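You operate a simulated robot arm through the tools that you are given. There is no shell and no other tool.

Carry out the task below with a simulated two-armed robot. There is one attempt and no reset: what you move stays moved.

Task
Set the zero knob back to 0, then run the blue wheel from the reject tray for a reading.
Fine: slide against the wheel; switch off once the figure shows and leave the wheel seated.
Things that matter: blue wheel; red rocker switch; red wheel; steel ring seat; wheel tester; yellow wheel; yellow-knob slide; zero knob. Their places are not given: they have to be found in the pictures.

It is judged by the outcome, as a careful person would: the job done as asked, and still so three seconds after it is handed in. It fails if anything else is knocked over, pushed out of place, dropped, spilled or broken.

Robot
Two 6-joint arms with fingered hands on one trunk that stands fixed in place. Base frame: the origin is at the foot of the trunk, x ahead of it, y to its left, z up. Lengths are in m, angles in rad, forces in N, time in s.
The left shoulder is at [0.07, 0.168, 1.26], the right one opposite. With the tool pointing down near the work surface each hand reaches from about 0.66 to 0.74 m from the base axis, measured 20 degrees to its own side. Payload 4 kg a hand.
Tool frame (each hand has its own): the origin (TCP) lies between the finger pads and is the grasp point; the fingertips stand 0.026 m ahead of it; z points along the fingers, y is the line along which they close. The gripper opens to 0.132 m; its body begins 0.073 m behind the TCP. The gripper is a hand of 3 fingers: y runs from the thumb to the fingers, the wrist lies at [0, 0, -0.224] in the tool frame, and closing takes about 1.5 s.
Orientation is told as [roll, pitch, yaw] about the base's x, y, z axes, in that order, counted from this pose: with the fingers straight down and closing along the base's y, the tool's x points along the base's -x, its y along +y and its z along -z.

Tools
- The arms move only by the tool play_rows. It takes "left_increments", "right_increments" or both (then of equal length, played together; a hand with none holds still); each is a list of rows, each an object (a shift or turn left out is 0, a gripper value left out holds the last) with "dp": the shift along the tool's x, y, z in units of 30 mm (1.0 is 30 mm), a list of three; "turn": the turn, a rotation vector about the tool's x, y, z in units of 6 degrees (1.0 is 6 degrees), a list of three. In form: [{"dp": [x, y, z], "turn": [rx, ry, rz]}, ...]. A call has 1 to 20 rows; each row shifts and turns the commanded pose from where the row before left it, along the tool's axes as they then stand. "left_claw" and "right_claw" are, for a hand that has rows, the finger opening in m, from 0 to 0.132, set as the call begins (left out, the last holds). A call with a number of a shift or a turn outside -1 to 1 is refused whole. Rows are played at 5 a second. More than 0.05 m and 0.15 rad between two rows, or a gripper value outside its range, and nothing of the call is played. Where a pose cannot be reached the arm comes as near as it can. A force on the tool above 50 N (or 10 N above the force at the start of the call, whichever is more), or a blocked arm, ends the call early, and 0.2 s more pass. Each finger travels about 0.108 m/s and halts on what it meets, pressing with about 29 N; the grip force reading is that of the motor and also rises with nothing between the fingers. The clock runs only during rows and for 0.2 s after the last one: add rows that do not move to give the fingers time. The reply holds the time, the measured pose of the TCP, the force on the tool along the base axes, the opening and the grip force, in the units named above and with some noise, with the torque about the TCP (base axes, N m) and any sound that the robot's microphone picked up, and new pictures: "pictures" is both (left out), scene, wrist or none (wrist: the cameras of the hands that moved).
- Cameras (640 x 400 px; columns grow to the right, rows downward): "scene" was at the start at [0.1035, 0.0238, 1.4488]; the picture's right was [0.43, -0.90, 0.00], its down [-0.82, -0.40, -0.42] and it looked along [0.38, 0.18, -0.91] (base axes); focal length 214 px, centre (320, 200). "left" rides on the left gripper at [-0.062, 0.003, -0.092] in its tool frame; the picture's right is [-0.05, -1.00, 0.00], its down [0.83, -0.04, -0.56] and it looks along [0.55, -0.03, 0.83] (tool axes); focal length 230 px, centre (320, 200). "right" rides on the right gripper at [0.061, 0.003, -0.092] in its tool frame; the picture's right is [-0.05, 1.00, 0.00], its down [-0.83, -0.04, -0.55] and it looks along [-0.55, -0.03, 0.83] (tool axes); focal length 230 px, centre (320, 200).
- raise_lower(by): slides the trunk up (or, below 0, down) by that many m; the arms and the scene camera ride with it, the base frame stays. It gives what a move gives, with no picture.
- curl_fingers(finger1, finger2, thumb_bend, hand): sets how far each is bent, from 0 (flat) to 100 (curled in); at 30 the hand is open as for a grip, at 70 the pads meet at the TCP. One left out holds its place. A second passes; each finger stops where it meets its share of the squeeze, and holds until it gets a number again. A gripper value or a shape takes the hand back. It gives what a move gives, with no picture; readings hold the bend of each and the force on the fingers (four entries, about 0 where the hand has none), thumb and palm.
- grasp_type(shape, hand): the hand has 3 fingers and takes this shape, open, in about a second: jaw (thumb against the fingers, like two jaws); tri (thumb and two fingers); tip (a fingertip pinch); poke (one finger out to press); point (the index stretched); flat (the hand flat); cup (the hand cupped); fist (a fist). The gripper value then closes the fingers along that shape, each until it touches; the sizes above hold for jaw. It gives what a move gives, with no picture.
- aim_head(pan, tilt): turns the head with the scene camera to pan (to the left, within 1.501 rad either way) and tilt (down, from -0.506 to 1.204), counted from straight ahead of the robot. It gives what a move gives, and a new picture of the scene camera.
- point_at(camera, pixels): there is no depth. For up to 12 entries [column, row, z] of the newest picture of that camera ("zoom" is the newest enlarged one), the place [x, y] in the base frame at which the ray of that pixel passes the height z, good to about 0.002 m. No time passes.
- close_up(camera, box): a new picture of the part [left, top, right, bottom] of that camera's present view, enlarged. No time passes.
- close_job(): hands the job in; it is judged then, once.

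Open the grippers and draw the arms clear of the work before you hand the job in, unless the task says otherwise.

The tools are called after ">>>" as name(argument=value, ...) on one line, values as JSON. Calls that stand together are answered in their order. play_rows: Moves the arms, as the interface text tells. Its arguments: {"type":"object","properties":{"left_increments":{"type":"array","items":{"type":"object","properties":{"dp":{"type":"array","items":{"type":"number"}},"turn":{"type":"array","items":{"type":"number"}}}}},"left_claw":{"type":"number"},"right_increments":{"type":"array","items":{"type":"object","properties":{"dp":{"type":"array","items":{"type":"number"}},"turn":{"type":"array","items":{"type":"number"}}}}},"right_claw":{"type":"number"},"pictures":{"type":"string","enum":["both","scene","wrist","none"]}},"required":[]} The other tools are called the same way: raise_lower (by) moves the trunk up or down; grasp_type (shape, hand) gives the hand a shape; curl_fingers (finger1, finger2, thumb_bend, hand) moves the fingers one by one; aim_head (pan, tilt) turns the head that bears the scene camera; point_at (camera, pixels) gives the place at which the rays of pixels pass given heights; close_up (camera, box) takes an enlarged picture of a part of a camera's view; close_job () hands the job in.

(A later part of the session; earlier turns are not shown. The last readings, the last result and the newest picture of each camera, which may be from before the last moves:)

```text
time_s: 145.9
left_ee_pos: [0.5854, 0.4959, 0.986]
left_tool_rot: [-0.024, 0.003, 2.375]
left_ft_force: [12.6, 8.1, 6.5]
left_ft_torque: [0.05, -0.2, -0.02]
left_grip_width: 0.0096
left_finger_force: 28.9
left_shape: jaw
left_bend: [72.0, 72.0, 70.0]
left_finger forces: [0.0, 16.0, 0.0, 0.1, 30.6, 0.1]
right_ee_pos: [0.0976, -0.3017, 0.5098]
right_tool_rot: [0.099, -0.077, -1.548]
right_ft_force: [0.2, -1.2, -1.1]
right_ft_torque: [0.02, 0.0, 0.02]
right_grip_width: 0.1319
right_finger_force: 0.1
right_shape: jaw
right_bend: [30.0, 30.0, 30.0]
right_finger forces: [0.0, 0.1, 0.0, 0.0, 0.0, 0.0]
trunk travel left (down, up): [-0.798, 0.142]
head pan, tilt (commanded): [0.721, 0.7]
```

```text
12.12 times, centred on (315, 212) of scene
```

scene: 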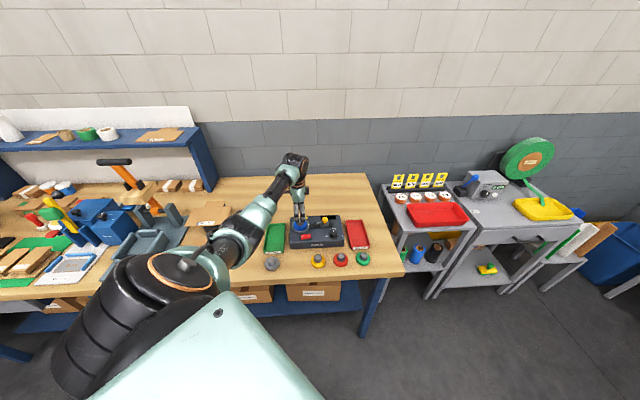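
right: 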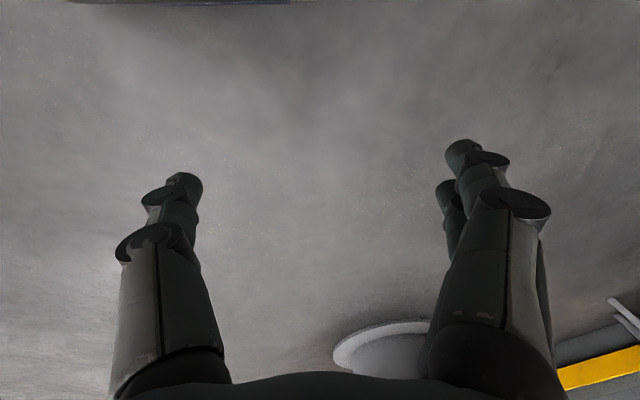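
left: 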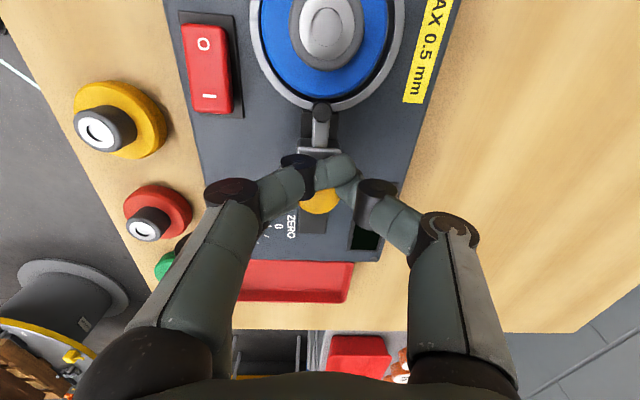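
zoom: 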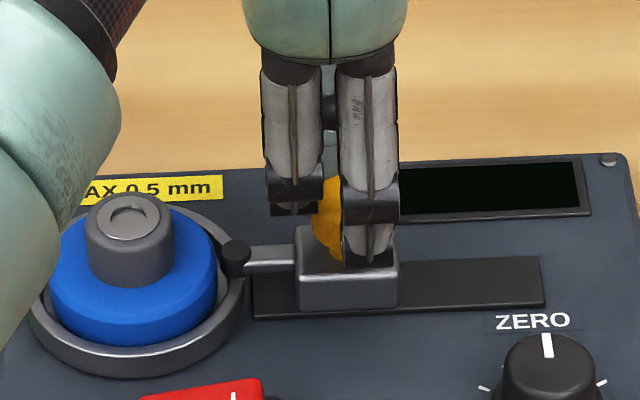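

Force along the slide rose to about 3.5 N. I nudge on 1 mm at a time to confirm contact.

>>> play_rows(left_increments=[{"dp": [-0.035, 0, 0]}, {"dp": [-0.035, 0, 0]}], pictures="none")

>>> close_up(camera="left", box=[260, 40, 380, 150])

>>> close_up(camera="scene", box=[295, 195, 335, 228])

```text
time_s: 146.5
left_ee_pos: [0.5864, 0.4966, 0.9864]
left_tool_rot: [-0.024, 0.004, 2.376]
left_ft_force: [15.0, 3.6, 7.5]
left_ft_torque: [0.03, -0.27, 0.03]
left_grip_width: 0.0094
left_finger_force: 28.3
left_shape: jaw
left_bend: [72.0, 72.0, 70.0]
left_finger forces: [0.0, 16.4, 0.0, 0.1, 28.9, 0.0]
right_ee_pos: [0.0968, -0.3017, 0.5094]
right_tool_rot: [0.097, -0.077, -1.549]
right_ft_force: [0.2, 0.0, -0.2]
right_ft_torque: [0.0, 0.0, 0.03]
right_grip_width: 0.132
right_finger_force: 0.0
right_shape: jaw
right_bend: [30.0, 30.0, 30.0]
right_finger forces: [0.0, 0.0, 0.0, 0.0, 0.1, 0.0]
trunk travel left (down, up): [-0.798, 0.142]
head pan, tilt (commanded): [0.721, 0.7]
```

```text
3.64 times, centred on (320, 95) of left
```

zoom: 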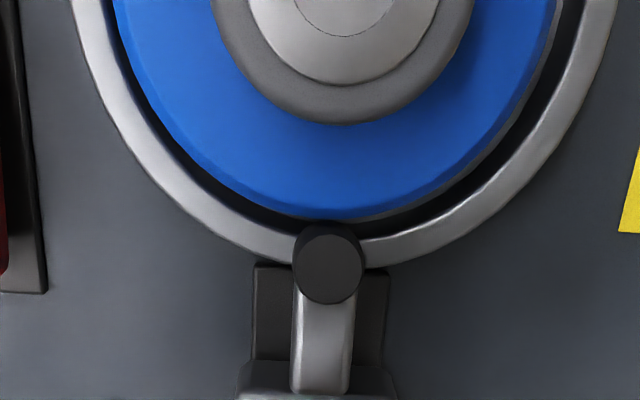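

```text
12.12 times, centred on (315, 212) of scene
```

zoom: 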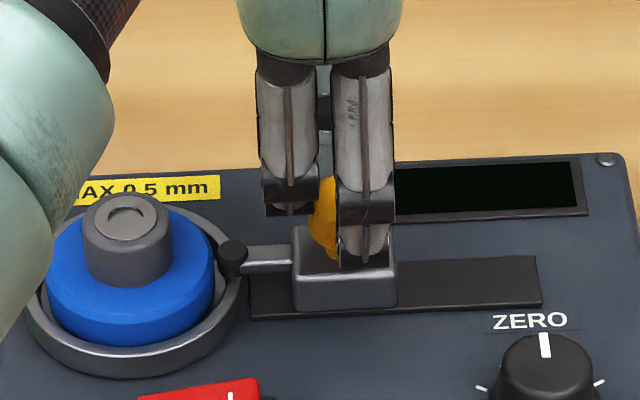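

Along-slide force is now ≈8 N with no further motion: the tip presses the wheel, which is against the ring wall. I open the fingers and lift straight up.

>>> play_rows(left_increments=[{"dp": [0.03, 0, 0]}, {"dp": [0, 0, 0]}], pictures="none")

>>> play_rows(left_increments=[{"dp": [0, 0, 0]}, {"dp": [0, 0, 0]}, {"dp": [0, 0, 0]}, {"dp": [0, 0, 0]}, {"dp": [0, 0, -0.5]}, {"dp": [0, 0, -0.5]}, {"dp": [0, 0, -0.5]}], left_claw=0.06, pictures="wrist")

>>> close_up(camera="scene", box=[285, 185, 345, 230])

>>> close_up(camera="left", box=[220, 20, 420, 200])

```text
time_s: 147.1
left_ee_pos: [0.5861, 0.4967, 0.9859]
left_tool_rot: [-0.027, 0.002, 2.377]
left_ft_force: [15.8, 4.3, 7.5]
left_ft_torque: [-0.01, -0.31, -0.02]
left_grip_width: 0.0097
left_finger_force: 29.3
left_shape: jaw
left_bend: [72.0, 72.0, 70.0]
left_finger forces: [0.0, 16.8, 0.0, 0.1, 28.3, 0.1]
right_ee_pos: [0.0983, -0.3016, 0.5088]
right_tool_rot: [0.098, -0.076, -1.547]
right_ft_force: [-0.2, -0.7, -0.6]
right_ft_torque: [-0.03, 0.0, 0.0]
right_grip_width: 0.1317
right_finger_force: 0.1
right_shape: jaw
right_bend: [30.0, 30.0, 30.0]
right_finger forces: [0.0, 0.1, 0.0, 0.0, 0.0, 0.0]
trunk travel left (down, up): [-0.798, 0.142]
head pan, tilt (commanded): [0.721, 0.7]
```

```text
time_s: 148.7
left_ee_pos: [0.5827, 0.4956, 1.0313]
left_tool_rot: [-0.026, 0.002, 2.377]
left_ft_force: [-0.8, -0.8, 0.5]
left_ft_torque: [-0.02, 0.0, -0.02]
left_grip_width: 0.0594
left_finger_force: 0.0
left_shape: jaw
left_bend: [73.0, 73.0, 70.0]
left_finger forces: [0.0, 0.1, 0.0, 0.0, 0.0, 0.0]
right_ee_pos: [0.098, -0.3014, 0.5085]
right_tool_rot: [0.099, -0.076, -1.547]
right_ft_force: [0.6, -1.0, 0.0]
right_ft_torque: [-0.03, 0.0, 0.02]
right_grip_width: 0.1319
right_finger_force: 0.0
right_shape: jaw
right_bend: [30.0, 30.0, 30.0]
right_finger forces: [0.0, 0.0, 0.0, 0.0, 0.1, 0.1]
trunk travel left (down, up): [-0.798, 0.142]
head pan, tilt (commanded): [0.721, 0.7]
```

left: 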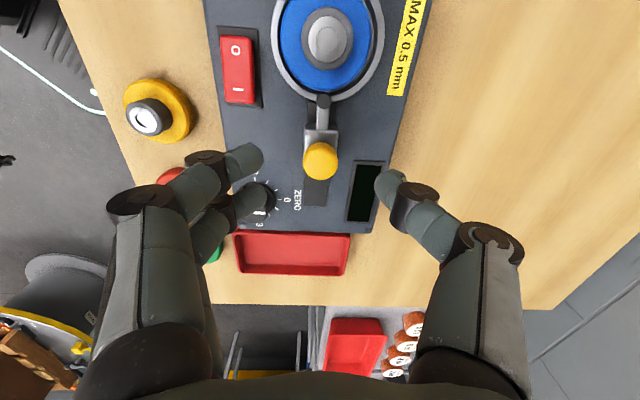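

```text
8.89 times, centred on (315, 208) of scene
```

zoom: 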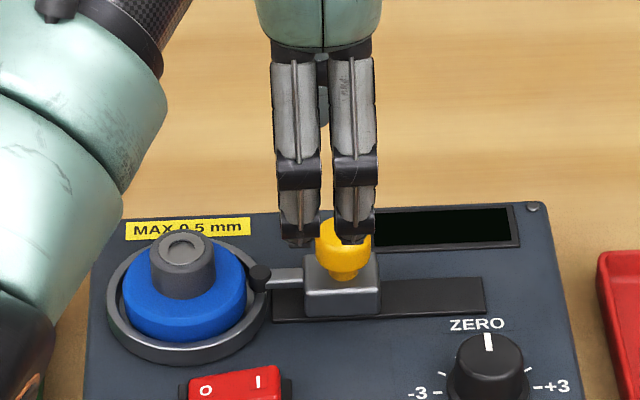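

```text
2.22 times, centred on (320, 110) of left
```

zoom: 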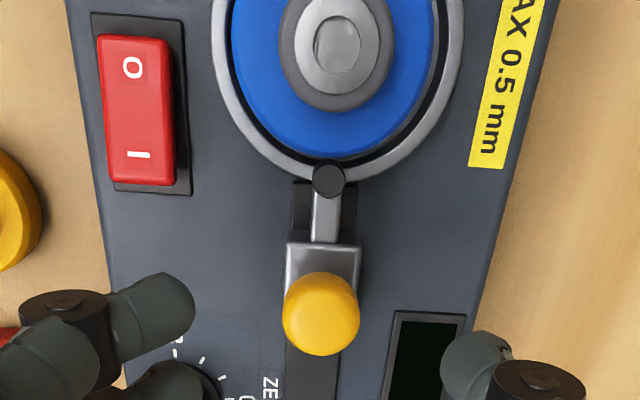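

The slide stays with its tip at the wheel. Now the rocker (centre ≈(0.5135,0.485)): I raise the trunk, move the hand over it at a safe height, and then take the poke shape.

>>> raise_lower(by=0.1)

>>> play_rows(left_increments=[{"dp": [-0.3, 0.3, 0.3]}, {"dp": [-0.4, 0.45, 0.35]}, {"dp": [-0.4, 0.45, 0.35]}, {"dp": [-0.4, 0.45, 0.35]}, {"dp": [0, 0.3, 0.3]}], pictures="wrist")

```text
time_s: 150.1
left_ee_pos: [0.5835, 0.4953, 1.1293]
left_tool_rot: [-0.025, 0.001, 2.376]
left_ft_force: [0.1, -0.1, 0.6]
left_ft_torque: [0.0, -0.01, 0.0]
left_grip_width: 0.0593
left_finger_force: 0.0
left_shape: jaw
left_bend: [73.0, 73.0, 70.0]
left_finger forces: [0.0, 0.0, 0.0, 0.0, 0.0, 0.0]
right_ee_pos: [0.0979, -0.3015, 0.6079]
right_tool_rot: [0.101, -0.077, -1.546]
right_ft_force: [-0.2, -0.2, -0.2]
right_ft_torque: [-0.01, 0.01, 0.03]
right_grip_width: 0.1319
right_finger_force: 0.0
right_shape: jaw
right_bend: [30.0, 30.0, 30.0]
right_finger forces: [0.0, 0.0, 0.0, 0.0, 0.0, 0.0]
trunk travel left (down, up): [-0.898, 0.042]
head pan, tilt (commanded): [0.721, 0.7]
```

```text
time_s: 151.2
left_ee_pos: [0.5105, 0.4844, 1.0815]
left_tool_rot: [-0.026, 0.001, 2.378]
left_ft_force: [-1.0, -0.5, 0.0]
left_ft_torque: [-0.02, 0.02, 0.01]
left_grip_width: 0.0593
left_finger_force: 0.1
left_shape: jaw
left_bend: [73.0, 73.0, 70.0]
left_finger forces: [0.0, 0.0, 0.0, 0.0, 0.0, 0.1]
right_ee_pos: [0.097, -0.302, 0.6088]
right_tool_rot: [0.1, -0.077, -1.546]
right_ft_force: [-0.3, -0.2, 0.0]
right_ft_torque: [0.0, 0.01, -0.02]
right_grip_width: 0.1321
right_finger_force: 0.0
right_shape: jaw
right_bend: [30.0, 30.0, 30.0]
right_finger forces: [0.1, 0.1, 0.1, 0.1, 0.0, 0.1]
trunk travel left (down, up): [-0.898, 0.042]
head pan, tilt (commanded): [0.721, 0.7]
```

left: 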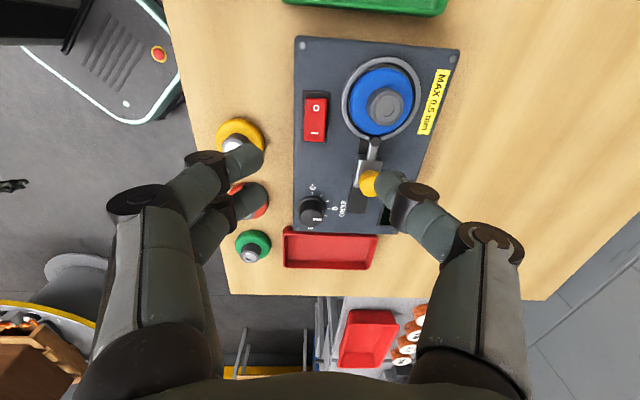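

Above the rocker at z=1.08. I take the poke shape and look at where the finger ends up.

>>> grasp_type(shape="poke", hand="left")

>>> close_up(camera="left", box=[0, 0, 640, 400])

>>> close_up(camera="scene", box=[260, 180, 360, 260])

```text
time_s: 152.2
left_ee_pos: [0.5109, 0.4849, 1.0803]
left_tool_rot: [-0.025, 0.001, 2.378]
left_ft_force: [0.9, 0.7, 0.1]
left_ft_torque: [0.03, 0.01, 0.02]
left_grip_width: 0.0
left_finger_force: 0.2
left_shape: poke
left_bend: [100.0, 100.0, 45.0]
left_finger forces: [0.0, 0.0, 0.0, 0.0, 0.0, 0.1]
right_ee_pos: [0.0989, -0.3022, 0.6096]
right_tool_rot: [0.1, -0.074, -1.547]
right_ft_force: [0.2, 1.0, -0.3]
right_ft_torque: [0.0, -0.03, -0.01]
right_grip_width: 0.1317
right_finger_force: 0.0
right_shape: jaw
right_bend: [30.0, 30.0, 30.0]
right_finger forces: [0.0, 0.1, 0.0, 0.1, 0.0, 0.0]
trunk travel left (down, up): [-0.898, 0.042]
head pan, tilt (commanded): [0.721, 0.7]
```

```text
1.00 times, centred on (320, 200) of left (not enlarged: the box is as wide or as high as the picture)
```

zoom: 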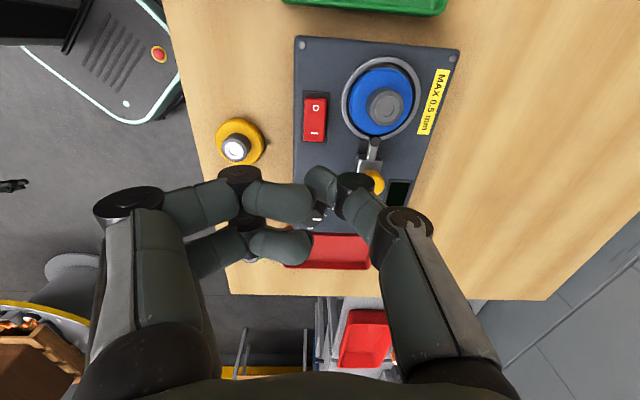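

```text
5.00 times, centred on (310, 220) of scene
```

zoom: 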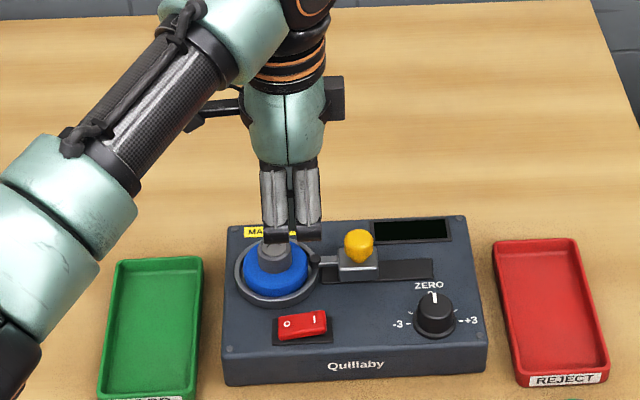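

In poke shape the thumb tip is the presser, partly hidden. I check the point shape (index stretched) as an alternative.

>>> grasp_type(shape="point", hand="left")

>>> close_up(camera="left", box=[0, 0, 640, 400])

>>> close_up(camera="scene", box=[270, 185, 350, 245])

```text
time_s: 153.1
left_ee_pos: [0.5114, 0.4854, 1.08]
left_tool_rot: [-0.024, 0.0, 2.377]
left_ft_force: [0.2, -0.1, -0.4]
left_ft_torque: [-0.01, -0.03, 0.01]
left_grip_width: 0.0001
left_finger_force: 0.1
left_shape: point
left_bend: [24.0, 100.0, 48.0]
left_finger forces: [0.1, 0.0, 0.1, 0.0, 0.0, 0.0]
right_ee_pos: [0.0973, -0.3016, 0.6077]
right_tool_rot: [0.1, -0.077, -1.546]
right_ft_force: [0.2, -0.6, 0.0]
right_ft_torque: [0.01, -0.03, -0.03]
right_grip_width: 0.132
right_finger_force: 0.1
right_shape: jaw
right_bend: [30.0, 30.0, 30.0]
right_finger forces: [0.0, 0.1, 0.0, 0.0, 0.0, 0.0]
trunk travel left (down, up): [-0.898, 0.042]
head pan, tilt (commanded): [0.721, 0.7]
```

```text
1.00 times, centred on (320, 200) of left (not enlarged: the box is as wide or as high as the picture)
```

zoom: 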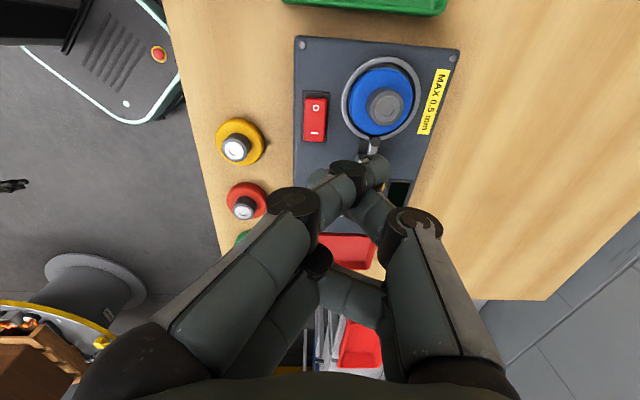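

```text
6.67 times, centred on (310, 215) of scene
```

zoom: 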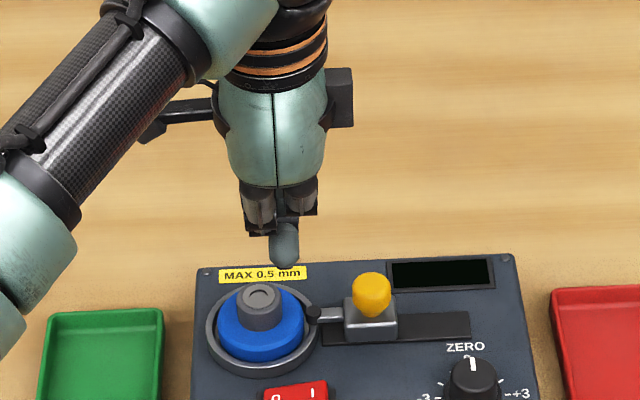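

I let the hand settle and look again at the point shape.

>>> play_rows(left_increments=[{"dp": [0, 0, 0]}, {"dp": [0, 0, 0]}, {"dp": [0, 0, 0]}], pictures="both")

>>> close_up(camera="scene", box=[270, 185, 350, 245])

```text
time_s: 153.8
left_ee_pos: [0.511, 0.4856, 1.0801]
left_tool_rot: [-0.026, 0.002, 2.377]
left_ft_force: [0.2, -1.3, 0.5]
left_ft_torque: [0.0, 0.01, -0.01]
left_grip_width: 0.0
left_finger_force: 0.1
left_shape: point
left_bend: [24.0, 100.0, 49.0]
left_finger forces: [0.0, 0.0, 0.1, 0.0, 0.1, 0.0]
right_ee_pos: [0.0981, -0.3019, 0.6087]
right_tool_rot: [0.1, -0.077, -1.545]
right_ft_force: [0.1, -0.3, -0.2]
right_ft_torque: [0.02, -0.03, 0.0]
right_grip_width: 0.132
right_finger_force: 0.1
right_shape: jaw
right_bend: [30.0, 30.0, 30.0]
right_finger forces: [0.0, 0.0, 0.1, 0.0, 0.0, 0.1]
trunk travel left (down, up): [-0.898, 0.042]
head pan, tilt (commanded): [0.721, 0.7]
```

scene: 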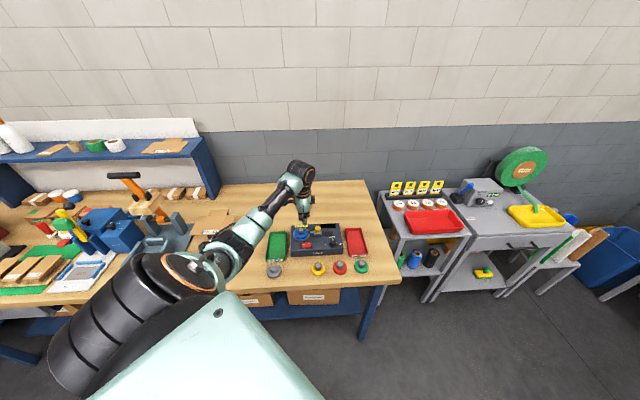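
left: 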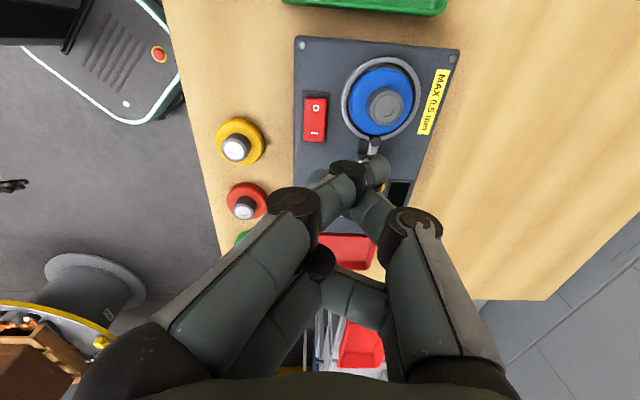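

```text
6.67 times, centred on (310, 215) of scene
```

zoom: 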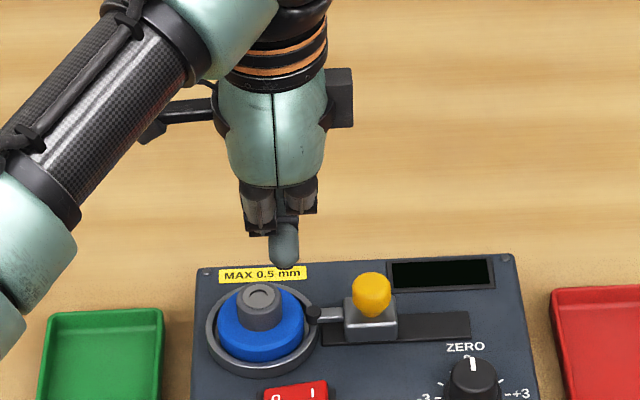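

In poke shape the thumb tip ends near the tool axis about 20 mm ahead of the TCP, with the fingers folded well above — usable as a single presser. I return to poke and turn to yaw −134° so the thumb comes along the rocker, clear of the wheel hub.

>>> grasp_type(shape="poke", hand="left")

>>> play_rows(left_increments=[{"turn": [0, 0, -1]}, {"turn": [0, 0, -1]}, {"turn": [0, 0, -1]}, {"turn": [0, 0, -1]}, {"turn": [0, 0, -1]}, {"turn": [0, 0, -1]}, {"turn": [0, 0, -1]}, {"turn": [0, 0, -1]}, {"turn": [0, 0, -1]}, {"turn": [0, 0, -1]}, {"turn": [0, 0, -1]}, {"turn": [0, 0, -1]}, {"turn": [0, 0, -1]}, {"turn": [0, 0, -1]}, {"turn": [0, 0, -1]}], pictures="both")

>>> close_up(camera="scene", box=[270, 190, 350, 250])

```text
time_s: 154.8
left_ee_pos: [0.5109, 0.4859, 1.0784]
left_tool_rot: [-0.024, 0.001, 2.379]
left_ft_force: [0.8, 0.2, -0.1]
left_ft_torque: [-0.02, 0.03, 0.0]
left_grip_width: 0.0001
left_finger_force: 0.0
left_shape: poke
left_bend: [96.0, 100.0, 100.0]
left_finger forces: [0.0, 0.1, 0.0, 0.0, 0.0, 0.0]
right_ee_pos: [0.0989, -0.3005, 0.6092]
right_tool_rot: [0.101, -0.078, -1.548]
right_ft_force: [0.3, 0.0, 0.1]
right_ft_torque: [0.01, -0.01, -0.01]
right_grip_width: 0.1321
right_finger_force: 0.0
right_shape: jaw
right_bend: [30.0, 30.0, 30.0]
right_finger forces: [0.1, 0.1, 0.0, 0.1, 0.0, 0.0]
trunk travel left (down, up): [-0.898, 0.042]
head pan, tilt (commanded): [0.721, 0.7]
```

```text
time_s: 157.9
left_ee_pos: [0.5111, 0.4849, 1.0811]
left_tool_rot: [0.003, 0.025, -2.333]
left_ft_force: [-0.2, 0.3, -0.2]
left_ft_torque: [0.01, -0.01, -0.04]
left_grip_width: 0.0
left_finger_force: 0.0
left_shape: poke
left_bend: [97.0, 100.0, 100.0]
left_finger forces: [0.0, 0.0, 0.0, 0.0, 0.0, 0.1]
right_ee_pos: [0.0972, -0.3015, 0.6091]
right_tool_rot: [0.1, -0.075, -1.546]
right_ft_force: [-0.2, -0.4, 0.0]
right_ft_torque: [-0.02, -0.05, -0.01]
right_grip_width: 0.1319
right_finger_force: 0.1
right_shape: jaw
right_bend: [30.0, 30.0, 30.0]
right_finger forces: [0.1, 0.0, 0.0, 0.0, 0.0, 0.1]
trunk travel left (down, up): [-0.898, 0.042]
head pan, tilt (commanded): [0.721, 0.7]
```

scene: 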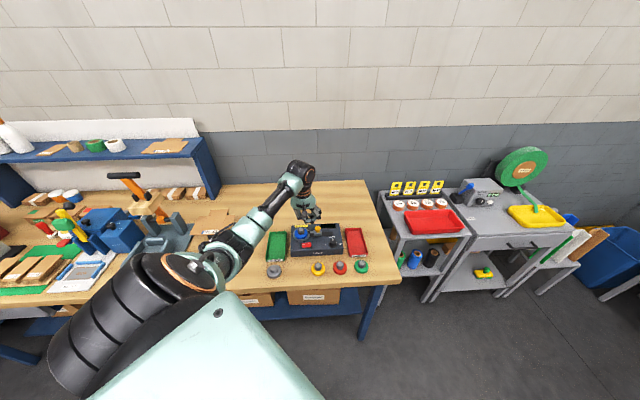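
left: 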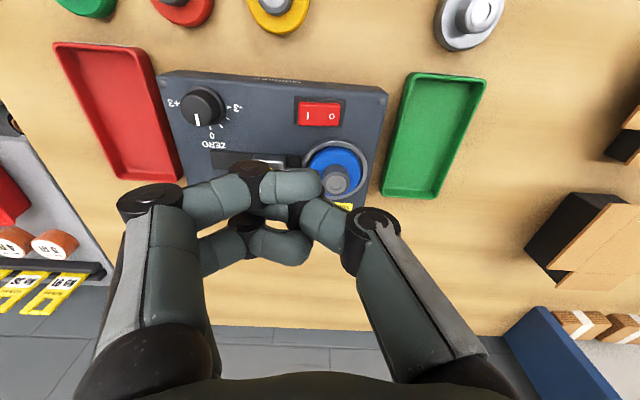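

```text
6.67 times, centred on (310, 220) of scene
```

zoom: 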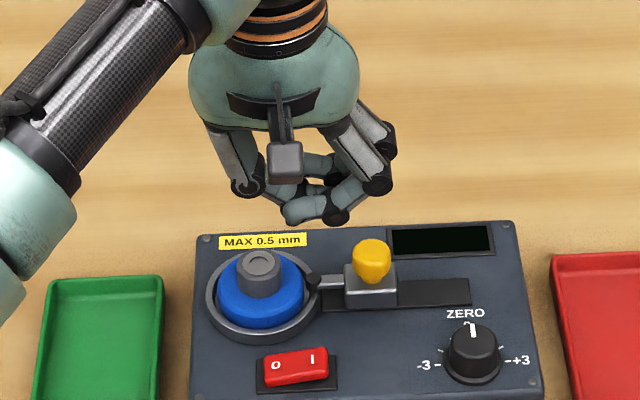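

The poke shape now reads fully curled because the last opening value applies. I open it along the shape (0.132) and look.

>>> play_rows(left_increments=[{"dp": [0, 0, 0]}, {"dp": [0, 0, 0]}, {"dp": [0, 0, 0]}, {"dp": [0, 0, 0]}, {"dp": [0, 0, 0]}, {"dp": [0, 0, 0]}], left_claw=0.132, pictures="wrist")

>>> close_up(camera="scene", box=[270, 190, 350, 250])

```text
time_s: 159.3
left_ee_pos: [0.5118, 0.4854, 1.0805]
left_tool_rot: [0.0, 0.024, -2.335]
left_ft_force: [0.2, -0.5, 0.2]
left_ft_torque: [0.01, 0.01, -0.07]
left_grip_width: 0.0
left_finger_force: 0.0
left_shape: poke
left_bend: [97.0, 100.0, 100.0]
left_finger forces: [0.0, 0.0, 0.0, 0.0, 0.1, 0.0]
right_ee_pos: [0.0983, -0.3011, 0.6095]
right_tool_rot: [0.1, -0.077, -1.545]
right_ft_force: [-0.4, -0.5, -0.2]
right_ft_torque: [-0.01, -0.04, 0.0]
right_grip_width: 0.1316
right_finger_force: 0.0
right_shape: jaw
right_bend: [30.0, 30.0, 30.0]
right_finger forces: [0.1, 0.0, 0.1, 0.0, 0.0, 0.0]
trunk travel left (down, up): [-0.898, 0.042]
head pan, tilt (commanded): [0.721, 0.7]
```

left: 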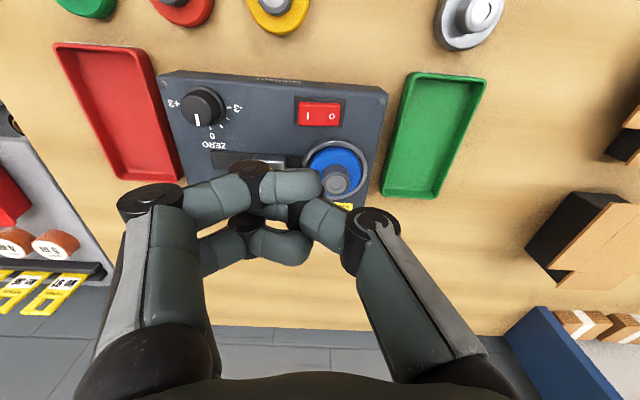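

```text
6.67 times, centred on (310, 220) of scene
```

zoom: 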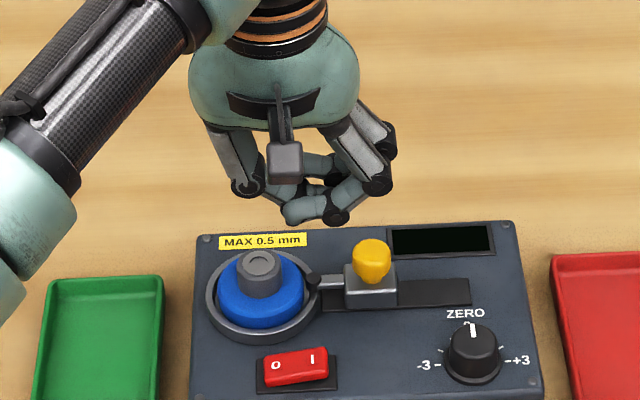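

Poke gives a closed fist here. I shape the hand finger by finger instead: finger 1 at 70 (pointing to the tool axis), finger 2 curled, thumb flat out of the way.

>>> curl_fingers(hand="left", finger1=40, finger2=40, thumb_bend=10)

>>> curl_fingers(hand="left", finger1=68, finger2=100, thumb_bend=10)

>>> close_up(camera="left", box=[0, 0, 640, 400])

>>> close_up(camera="scene", box=[270, 190, 350, 250])

```text
time_s: 160.3
left_ee_pos: [0.5109, 0.4847, 1.0806]
left_tool_rot: [0.003, 0.023, -2.336]
left_ft_force: [0.2, -0.4, -1.4]
left_ft_torque: [-0.01, 0.02, 0.03]
left_grip_width: 0.008
left_finger_force: 0.0
left_shape: fingers
left_bend: [49.0, 40.0, 52.0]
left_finger forces: [0.1, 0.0, 0.0, 0.0, 0.0, 0.1]
right_ee_pos: [0.0979, -0.3025, 0.6082]
right_tool_rot: [0.1, -0.076, -1.546]
right_ft_force: [0.4, -0.1, -0.1]
right_ft_torque: [-0.03, -0.02, 0.0]
right_grip_width: 0.1319
right_finger_force: 0.0
right_shape: jaw
right_bend: [30.0, 30.0, 30.0]
right_finger forces: [0.0, 0.1, 0.0, 0.1, 0.1, 0.0]
trunk travel left (down, up): [-0.898, 0.042]
head pan, tilt (commanded): [0.721, 0.7]
```

```text
time_s: 161.3
left_ee_pos: [0.5112, 0.4854, 1.0801]
left_tool_rot: [0.001, 0.024, -2.335]
left_ft_force: [-0.3, -0.1, -0.6]
left_ft_torque: [-0.03, -0.05, 0.01]
left_grip_width: 0.0886
left_finger_force: 0.1
left_shape: fingers
left_bend: [68.0, 100.0, 10.0]
left_finger forces: [0.0, 0.0, 0.0, 0.1, 0.1, 0.1]
right_ee_pos: [0.0986, -0.3006, 0.6102]
right_tool_rot: [0.101, -0.077, -1.546]
right_ft_force: [0.0, 0.2, 0.1]
right_ft_torque: [-0.02, -0.02, -0.02]
right_grip_width: 0.1319
right_finger_force: 0.0
right_shape: jaw
right_bend: [30.0, 30.0, 30.0]
right_finger forces: [0.0, 0.1, 0.0, 0.0, 0.0, 0.0]
trunk travel left (down, up): [-0.898, 0.042]
head pan, tilt (commanded): [0.721, 0.7]
```

```text
1.00 times, centred on (320, 200) of left (not enlarged: the box is as wide or as high as the picture)
```

zoom: 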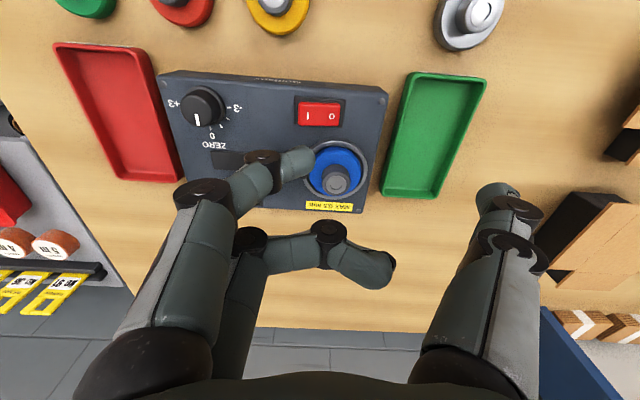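

```text
6.67 times, centred on (310, 220) of scene
```

zoom: 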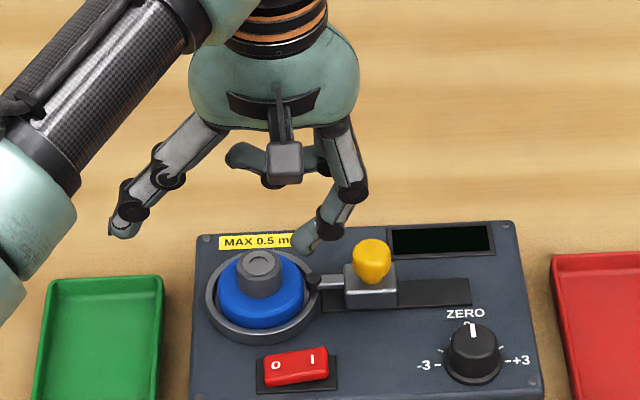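

Now finger 1 points down alone (tip near wrist px (305,160)); the thumb is spread out left and finger 2 is folded. I locate the rocker precisely in this view.

>>> close_up(camera="left", box=[260, 80, 380, 180])

>>> point_at(camera="left", pixels=[[308, 115, 0.938], [331, 116, 0.93], [298, 114, 0.938], [341, 116, 0.928], [320, 115, 0.934]])

```text
4.00 times, centred on (320, 130) of left
```

zoom: 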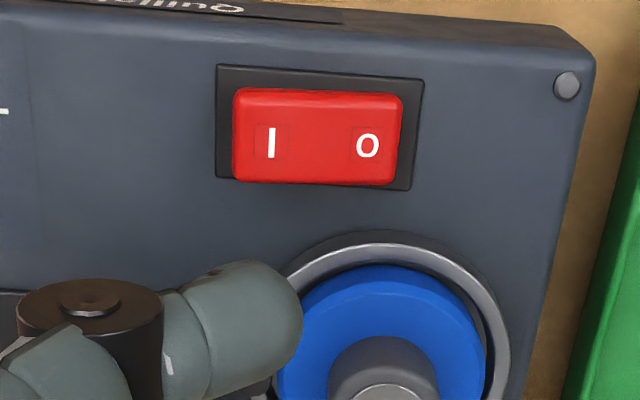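

```text
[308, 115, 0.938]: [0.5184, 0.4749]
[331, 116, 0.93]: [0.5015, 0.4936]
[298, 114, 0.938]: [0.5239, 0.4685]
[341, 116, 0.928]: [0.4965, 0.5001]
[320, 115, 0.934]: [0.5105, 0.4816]
```

Rocker spans r 0.012–0.054; the I press point is ≈(0.521,0.473). I bring the fingertip over it and down to about 3 cm above, then look.

>>> play_rows(left_increments=[{"dp": [0.313, 0.24, 0.5]}, {"dp": [0, 0, 0.8]}, {"dp": [0, 0, 0.8]}, {"dp": [0, 0, 0.7]}], pictures="wrist")

>>> close_up(camera="left", box=[240, 80, 400, 210])

>>> close_up(camera="scene", box=[275, 200, 345, 252])

```text
time_s: 162.3
left_ee_pos: [0.5252, 0.4878, 0.9952]
left_tool_rot: [0.0, 0.025, -2.335]
left_ft_force: [0.3, 0.6, 0.5]
left_ft_torque: [0.0, 0.0, -0.01]
left_grip_width: 0.0885
left_finger_force: 0.1
left_shape: fingers
left_bend: [68.0, 100.0, 10.0]
left_finger forces: [0.0, 0.1, 0.0, 0.0, 0.0, 0.0]
right_ee_pos: [0.0982, -0.3017, 0.6089]
right_tool_rot: [0.098, -0.079, -1.546]
right_ft_force: [0.4, -0.2, 0.8]
right_ft_torque: [0.01, 0.02, -0.01]
right_grip_width: 0.1321
right_finger_force: 0.0
right_shape: jaw
right_bend: [30.0, 30.0, 30.0]
right_finger forces: [0.0, 0.0, 0.0, 0.1, 0.0, 0.0]
trunk travel left (down, up): [-0.898, 0.042]
head pan, tilt (commanded): [0.721, 0.7]
```

left: 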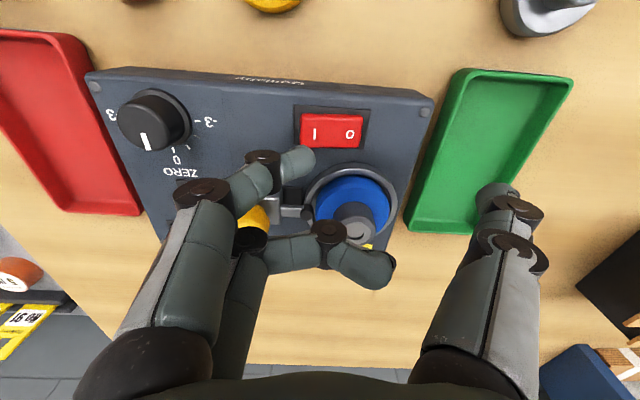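

```text
3.08 times, centred on (320, 145) of left
```

zoom: 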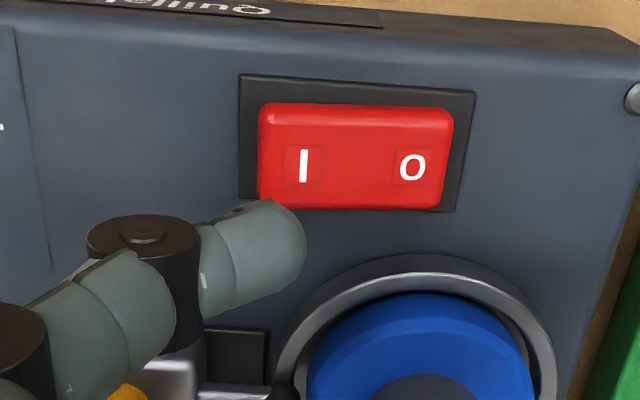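

```text
7.69 times, centred on (310, 226) of scene
```

zoom: 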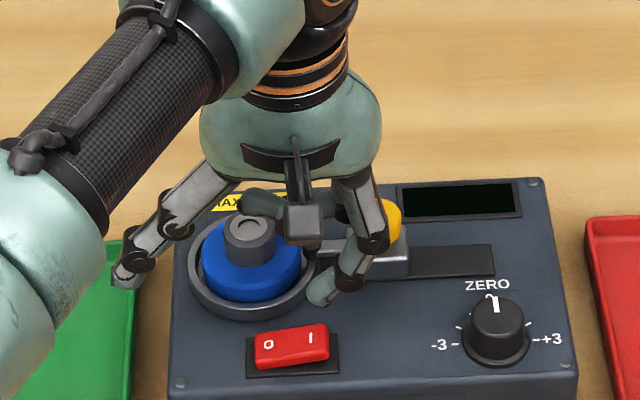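

The tip is nearly over the I; I shift 5 mm toward the front and 3 mm right, then descend to just above the raised I side.

>>> play_rows(left_increments=[{"dp": [-0.167, 0.1, 0.3]}, {"dp": [0, 0, 0.3]}, {"dp": [0, 0, 0]}], pictures="wrist")

>>> close_up(camera="left", box=[240, 80, 400, 210])

>>> close_up(camera="scene", box=[285, 208, 345, 252])

```text
time_s: 163.2
left_ee_pos: [0.5231, 0.4831, 0.9779]
left_tool_rot: [0.002, 0.025, -2.336]
left_ft_force: [0.4, -1.3, 0.0]
left_ft_torque: [0.0, 0.02, -0.01]
left_grip_width: 0.089
left_finger_force: 0.1
left_shape: fingers
left_bend: [68.0, 100.0, 10.0]
left_finger forces: [0.1, 0.1, 0.1, 0.0, 0.0, 0.0]
right_ee_pos: [0.0982, -0.3026, 0.6084]
right_tool_rot: [0.099, -0.078, -1.544]
right_ft_force: [0.0, 0.0, 0.1]
right_ft_torque: [0.01, 0.02, 0.02]
right_grip_width: 0.1319
right_finger_force: 0.0
right_shape: jaw
right_bend: [30.0, 30.0, 30.0]
right_finger forces: [0.0, 0.1, 0.0, 0.1, 0.0, 0.1]
trunk travel left (down, up): [-0.898, 0.042]
head pan, tilt (commanded): [0.721, 0.7]
```

left: 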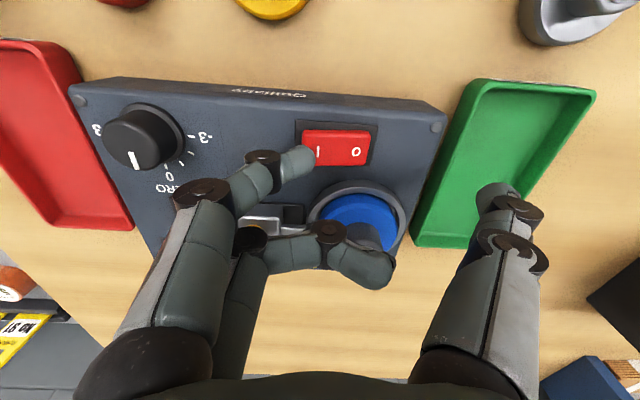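

```text
3.08 times, centred on (320, 145) of left
```

zoom: 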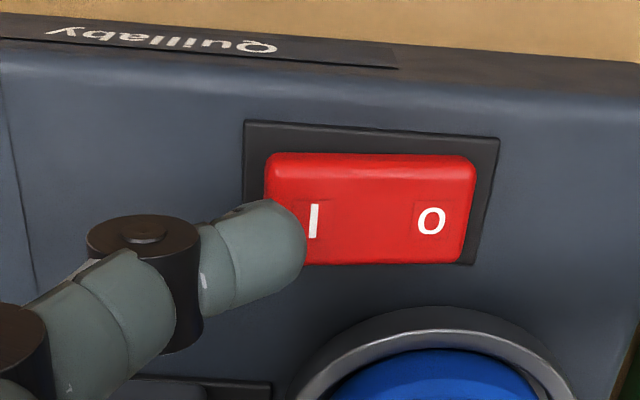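

```text
9.09 times, centred on (315, 230) of scene
```

zoom: 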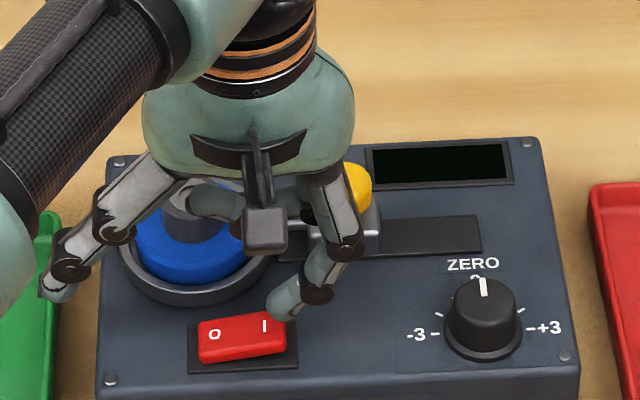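

The tip is right over the I side (press point between the I mark and the end). I descend 2 mm per row.

>>> play_rows(left_increments=[{"dp": [0, 0, 0.07]}, {"dp": [0, 0, 0.07]}, {"dp": [0, 0, 0.07]}, {"dp": [0, 0, 0.07]}], pictures="none")

>>> close_up(camera="scene", box=[285, 208, 345, 252])

```text
time_s: 164.2
left_ee_pos: [0.5233, 0.483, 0.9702]
left_tool_rot: [0.0, 0.025, -2.335]
left_ft_force: [0.8, -0.2, 0.5]
left_ft_torque: [0.01, 0.04, 0.01]
left_grip_width: 0.0888
left_finger_force: 0.1
left_shape: fingers
left_bend: [68.0, 100.0, 10.0]
left_finger forces: [0.4, 0.1, 0.0, 0.1, 0.0, 0.0]
right_ee_pos: [0.0976, -0.3013, 0.6087]
right_tool_rot: [0.099, -0.076, -1.546]
right_ft_force: [0.1, 0.4, -0.1]
right_ft_torque: [0.02, 0.01, -0.02]
right_grip_width: 0.1318
right_finger_force: 0.2
right_shape: jaw
right_bend: [30.0, 30.0, 30.0]
right_finger forces: [0.1, 0.0, 0.0, 0.0, 0.1, 0.0]
trunk travel left (down, up): [-0.898, 0.042]
head pan, tilt (commanded): [0.721, 0.7]
```

```text
9.09 times, centred on (315, 230) of scene
```

zoom: 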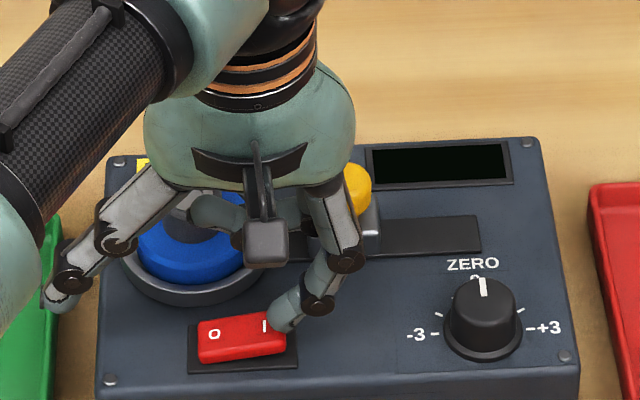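

First touch (0.4 N on finger 1). I press on, 2 mm per row.

>>> play_rows(left_increments=[{"dp": [0, 0, 0.07]}, {"dp": [0, 0, 0.07]}, {"dp": [0, 0, 0.07]}], pictures="wrist")

>>> close_up(camera="scene", box=[285, 205, 345, 249])

>>> close_up(camera="left", box=[240, 80, 400, 210])

```text
time_s: 164.9
left_ee_pos: [0.5229, 0.4827, 0.9645]
left_tool_rot: [0.002, 0.025, -2.335]
left_ft_force: [-0.2, -1.4, 1.9]
left_ft_torque: [0.06, -0.03, 0.0]
left_grip_width: 0.0886
left_finger_force: 0.1
left_shape: fingers
left_bend: [68.0, 100.0, 10.0]
left_finger forces: [0.1, 0.1, 0.0, 0.1, 0.0, 0.0]
right_ee_pos: [0.0983, -0.302, 0.6084]
right_tool_rot: [0.102, -0.077, -1.546]
right_ft_force: [0.0, -0.1, -0.3]
right_ft_torque: [-0.01, -0.01, -0.01]
right_grip_width: 0.132
right_finger_force: 0.1
right_shape: jaw
right_bend: [30.0, 30.0, 30.0]
right_finger forces: [0.1, 0.0, 0.0, 0.0, 0.0, 0.0]
trunk travel left (down, up): [-0.898, 0.042]
head pan, tilt (commanded): [0.721, 0.7]
```

left: 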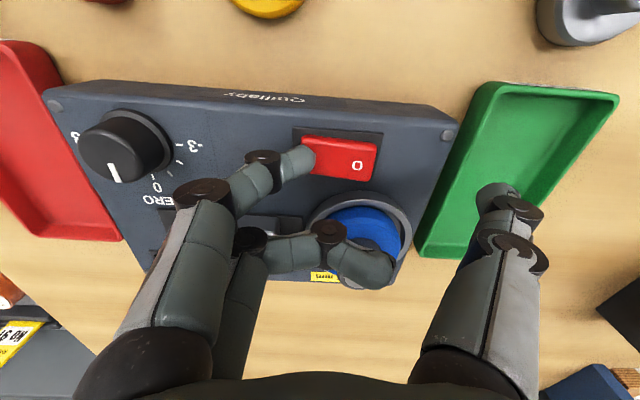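

```text
9.09 times, centred on (315, 227) of scene
```

zoom: 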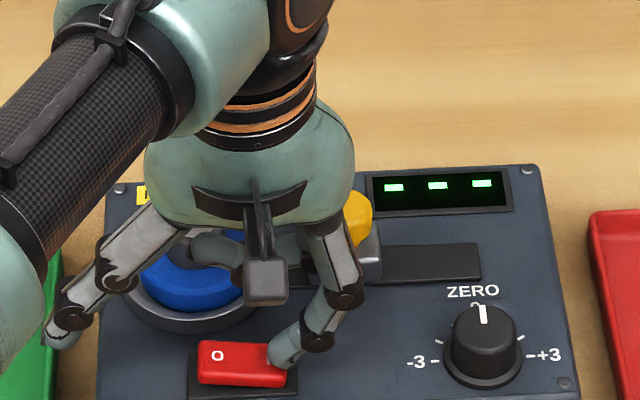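

```text
3.08 times, centred on (320, 145) of left
```

zoom: 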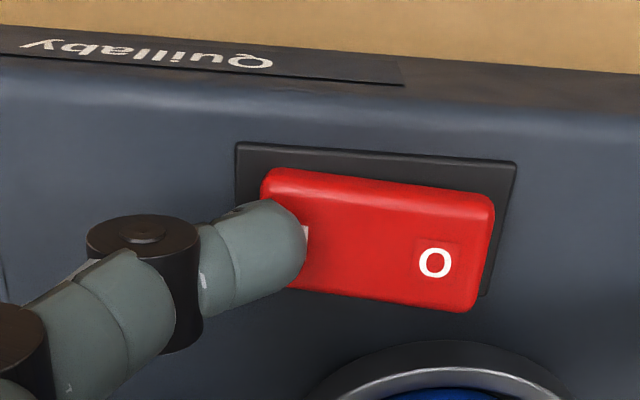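

The display lit with three dashes — it's on and measuring. I lift the finger off the rocker and wait, watching the display.

>>> play_rows(left_increments=[{"dp": [0, 0, -0.4]}, {"dp": [0, 0, -0.4]}, {"dp": [0, 0, 0]}, {"dp": [0, 0, 0]}, {"dp": [0, 0, 0]}, {"dp": [0, 0, 0]}, {"dp": [0, 0, 0]}, {"dp": [0, 0, 0]}, {"dp": [0, 0, 0]}, {"dp": [0, 0, 0]}], pictures="none")

>>> close_up(camera="scene", box=[285, 205, 345, 249])

```text
time_s: 167.2
left_ee_pos: [0.5224, 0.4829, 0.988]
left_tool_rot: [0.001, 0.025, -2.335]
left_ft_force: [0.2, -0.3, -0.4]
left_ft_torque: [-0.01, 0.0, 0.0]
left_grip_width: 0.089
left_finger_force: 0.0
left_shape: fingers
left_bend: [68.0, 100.0, 10.0]
left_finger forces: [0.0, 0.1, 0.0, 0.0, 0.0, 0.1]
right_ee_pos: [0.098, -0.3015, 0.6095]
right_tool_rot: [0.1, -0.075, -1.548]
right_ft_force: [0.0, -0.6, -0.3]
right_ft_torque: [-0.02, 0.01, 0.02]
right_grip_width: 0.132
right_finger_force: 0.1
right_shape: jaw
right_bend: [30.0, 30.0, 30.0]
right_finger forces: [0.0, 0.0, 0.0, 0.1, 0.0, 0.0]
trunk travel left (down, up): [-0.898, 0.042]
head pan, tilt (commanded): [0.721, 0.7]
```

```text
9.09 times, centred on (315, 227) of scene
```

zoom: 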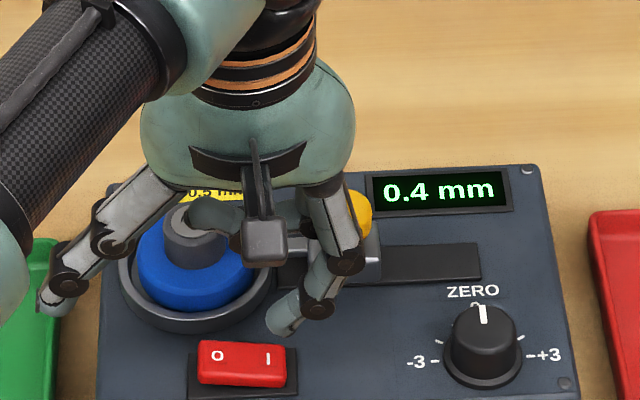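

The reading shows: 0.4 mm. Now I switch off: move 30 mm left to above the raised 0 side and check alignment.

>>> play_rows(left_increments=[{"dp": [0, -0.5, 0]}, {"dp": [0, -0.5, 0]}, {"dp": [0, 0, 0.3]}], pictures="wrist")

>>> close_up(camera="left", box=[240, 80, 400, 210])

>>> close_up(camera="scene", box=[275, 205, 335, 249])

```text
time_s: 167.9
left_ee_pos: [0.5023, 0.5031, 0.9781]
left_tool_rot: [0.003, 0.024, -2.335]
left_ft_force: [-0.1, 0.2, -0.2]
left_ft_torque: [-0.03, -0.01, -0.01]
left_grip_width: 0.0891
left_finger_force: 0.1
left_shape: fingers
left_bend: [68.0, 100.0, 10.0]
left_finger forces: [0.1, 0.0, 0.0, 0.0, 0.0, 0.0]
right_ee_pos: [0.0979, -0.3018, 0.6091]
right_tool_rot: [0.098, -0.077, -1.546]
right_ft_force: [0.7, 0.3, 0.0]
right_ft_torque: [-0.02, 0.01, 0.0]
right_grip_width: 0.1319
right_finger_force: 0.0
right_shape: jaw
right_bend: [30.0, 30.0, 30.0]
right_finger forces: [0.1, 0.1, 0.0, 0.0, 0.0, 0.1]
trunk travel left (down, up): [-0.898, 0.042]
head pan, tilt (commanded): [0.721, 0.7]
```

left: 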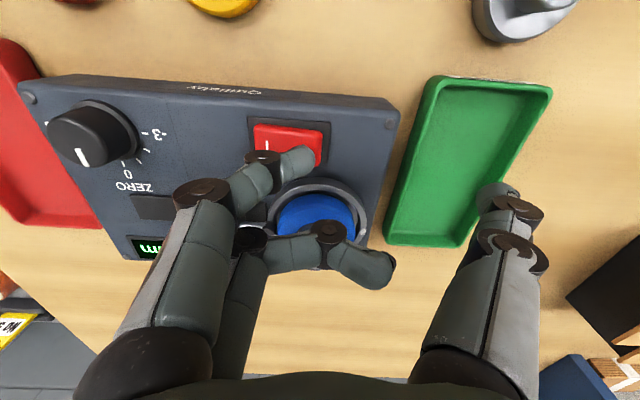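

```text
3.08 times, centred on (320, 145) of left
```

zoom: 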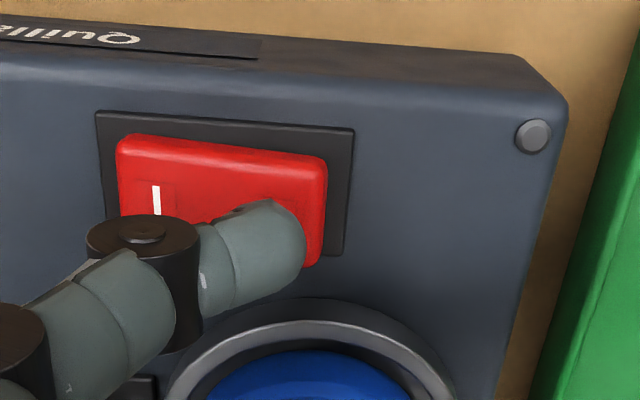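

```text
9.09 times, centred on (305, 227) of scene
```

zoom: 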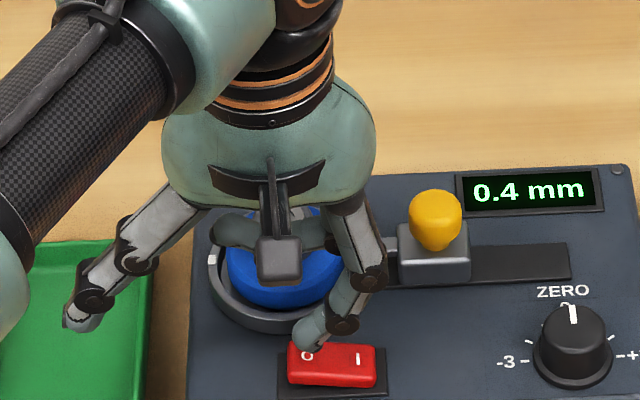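

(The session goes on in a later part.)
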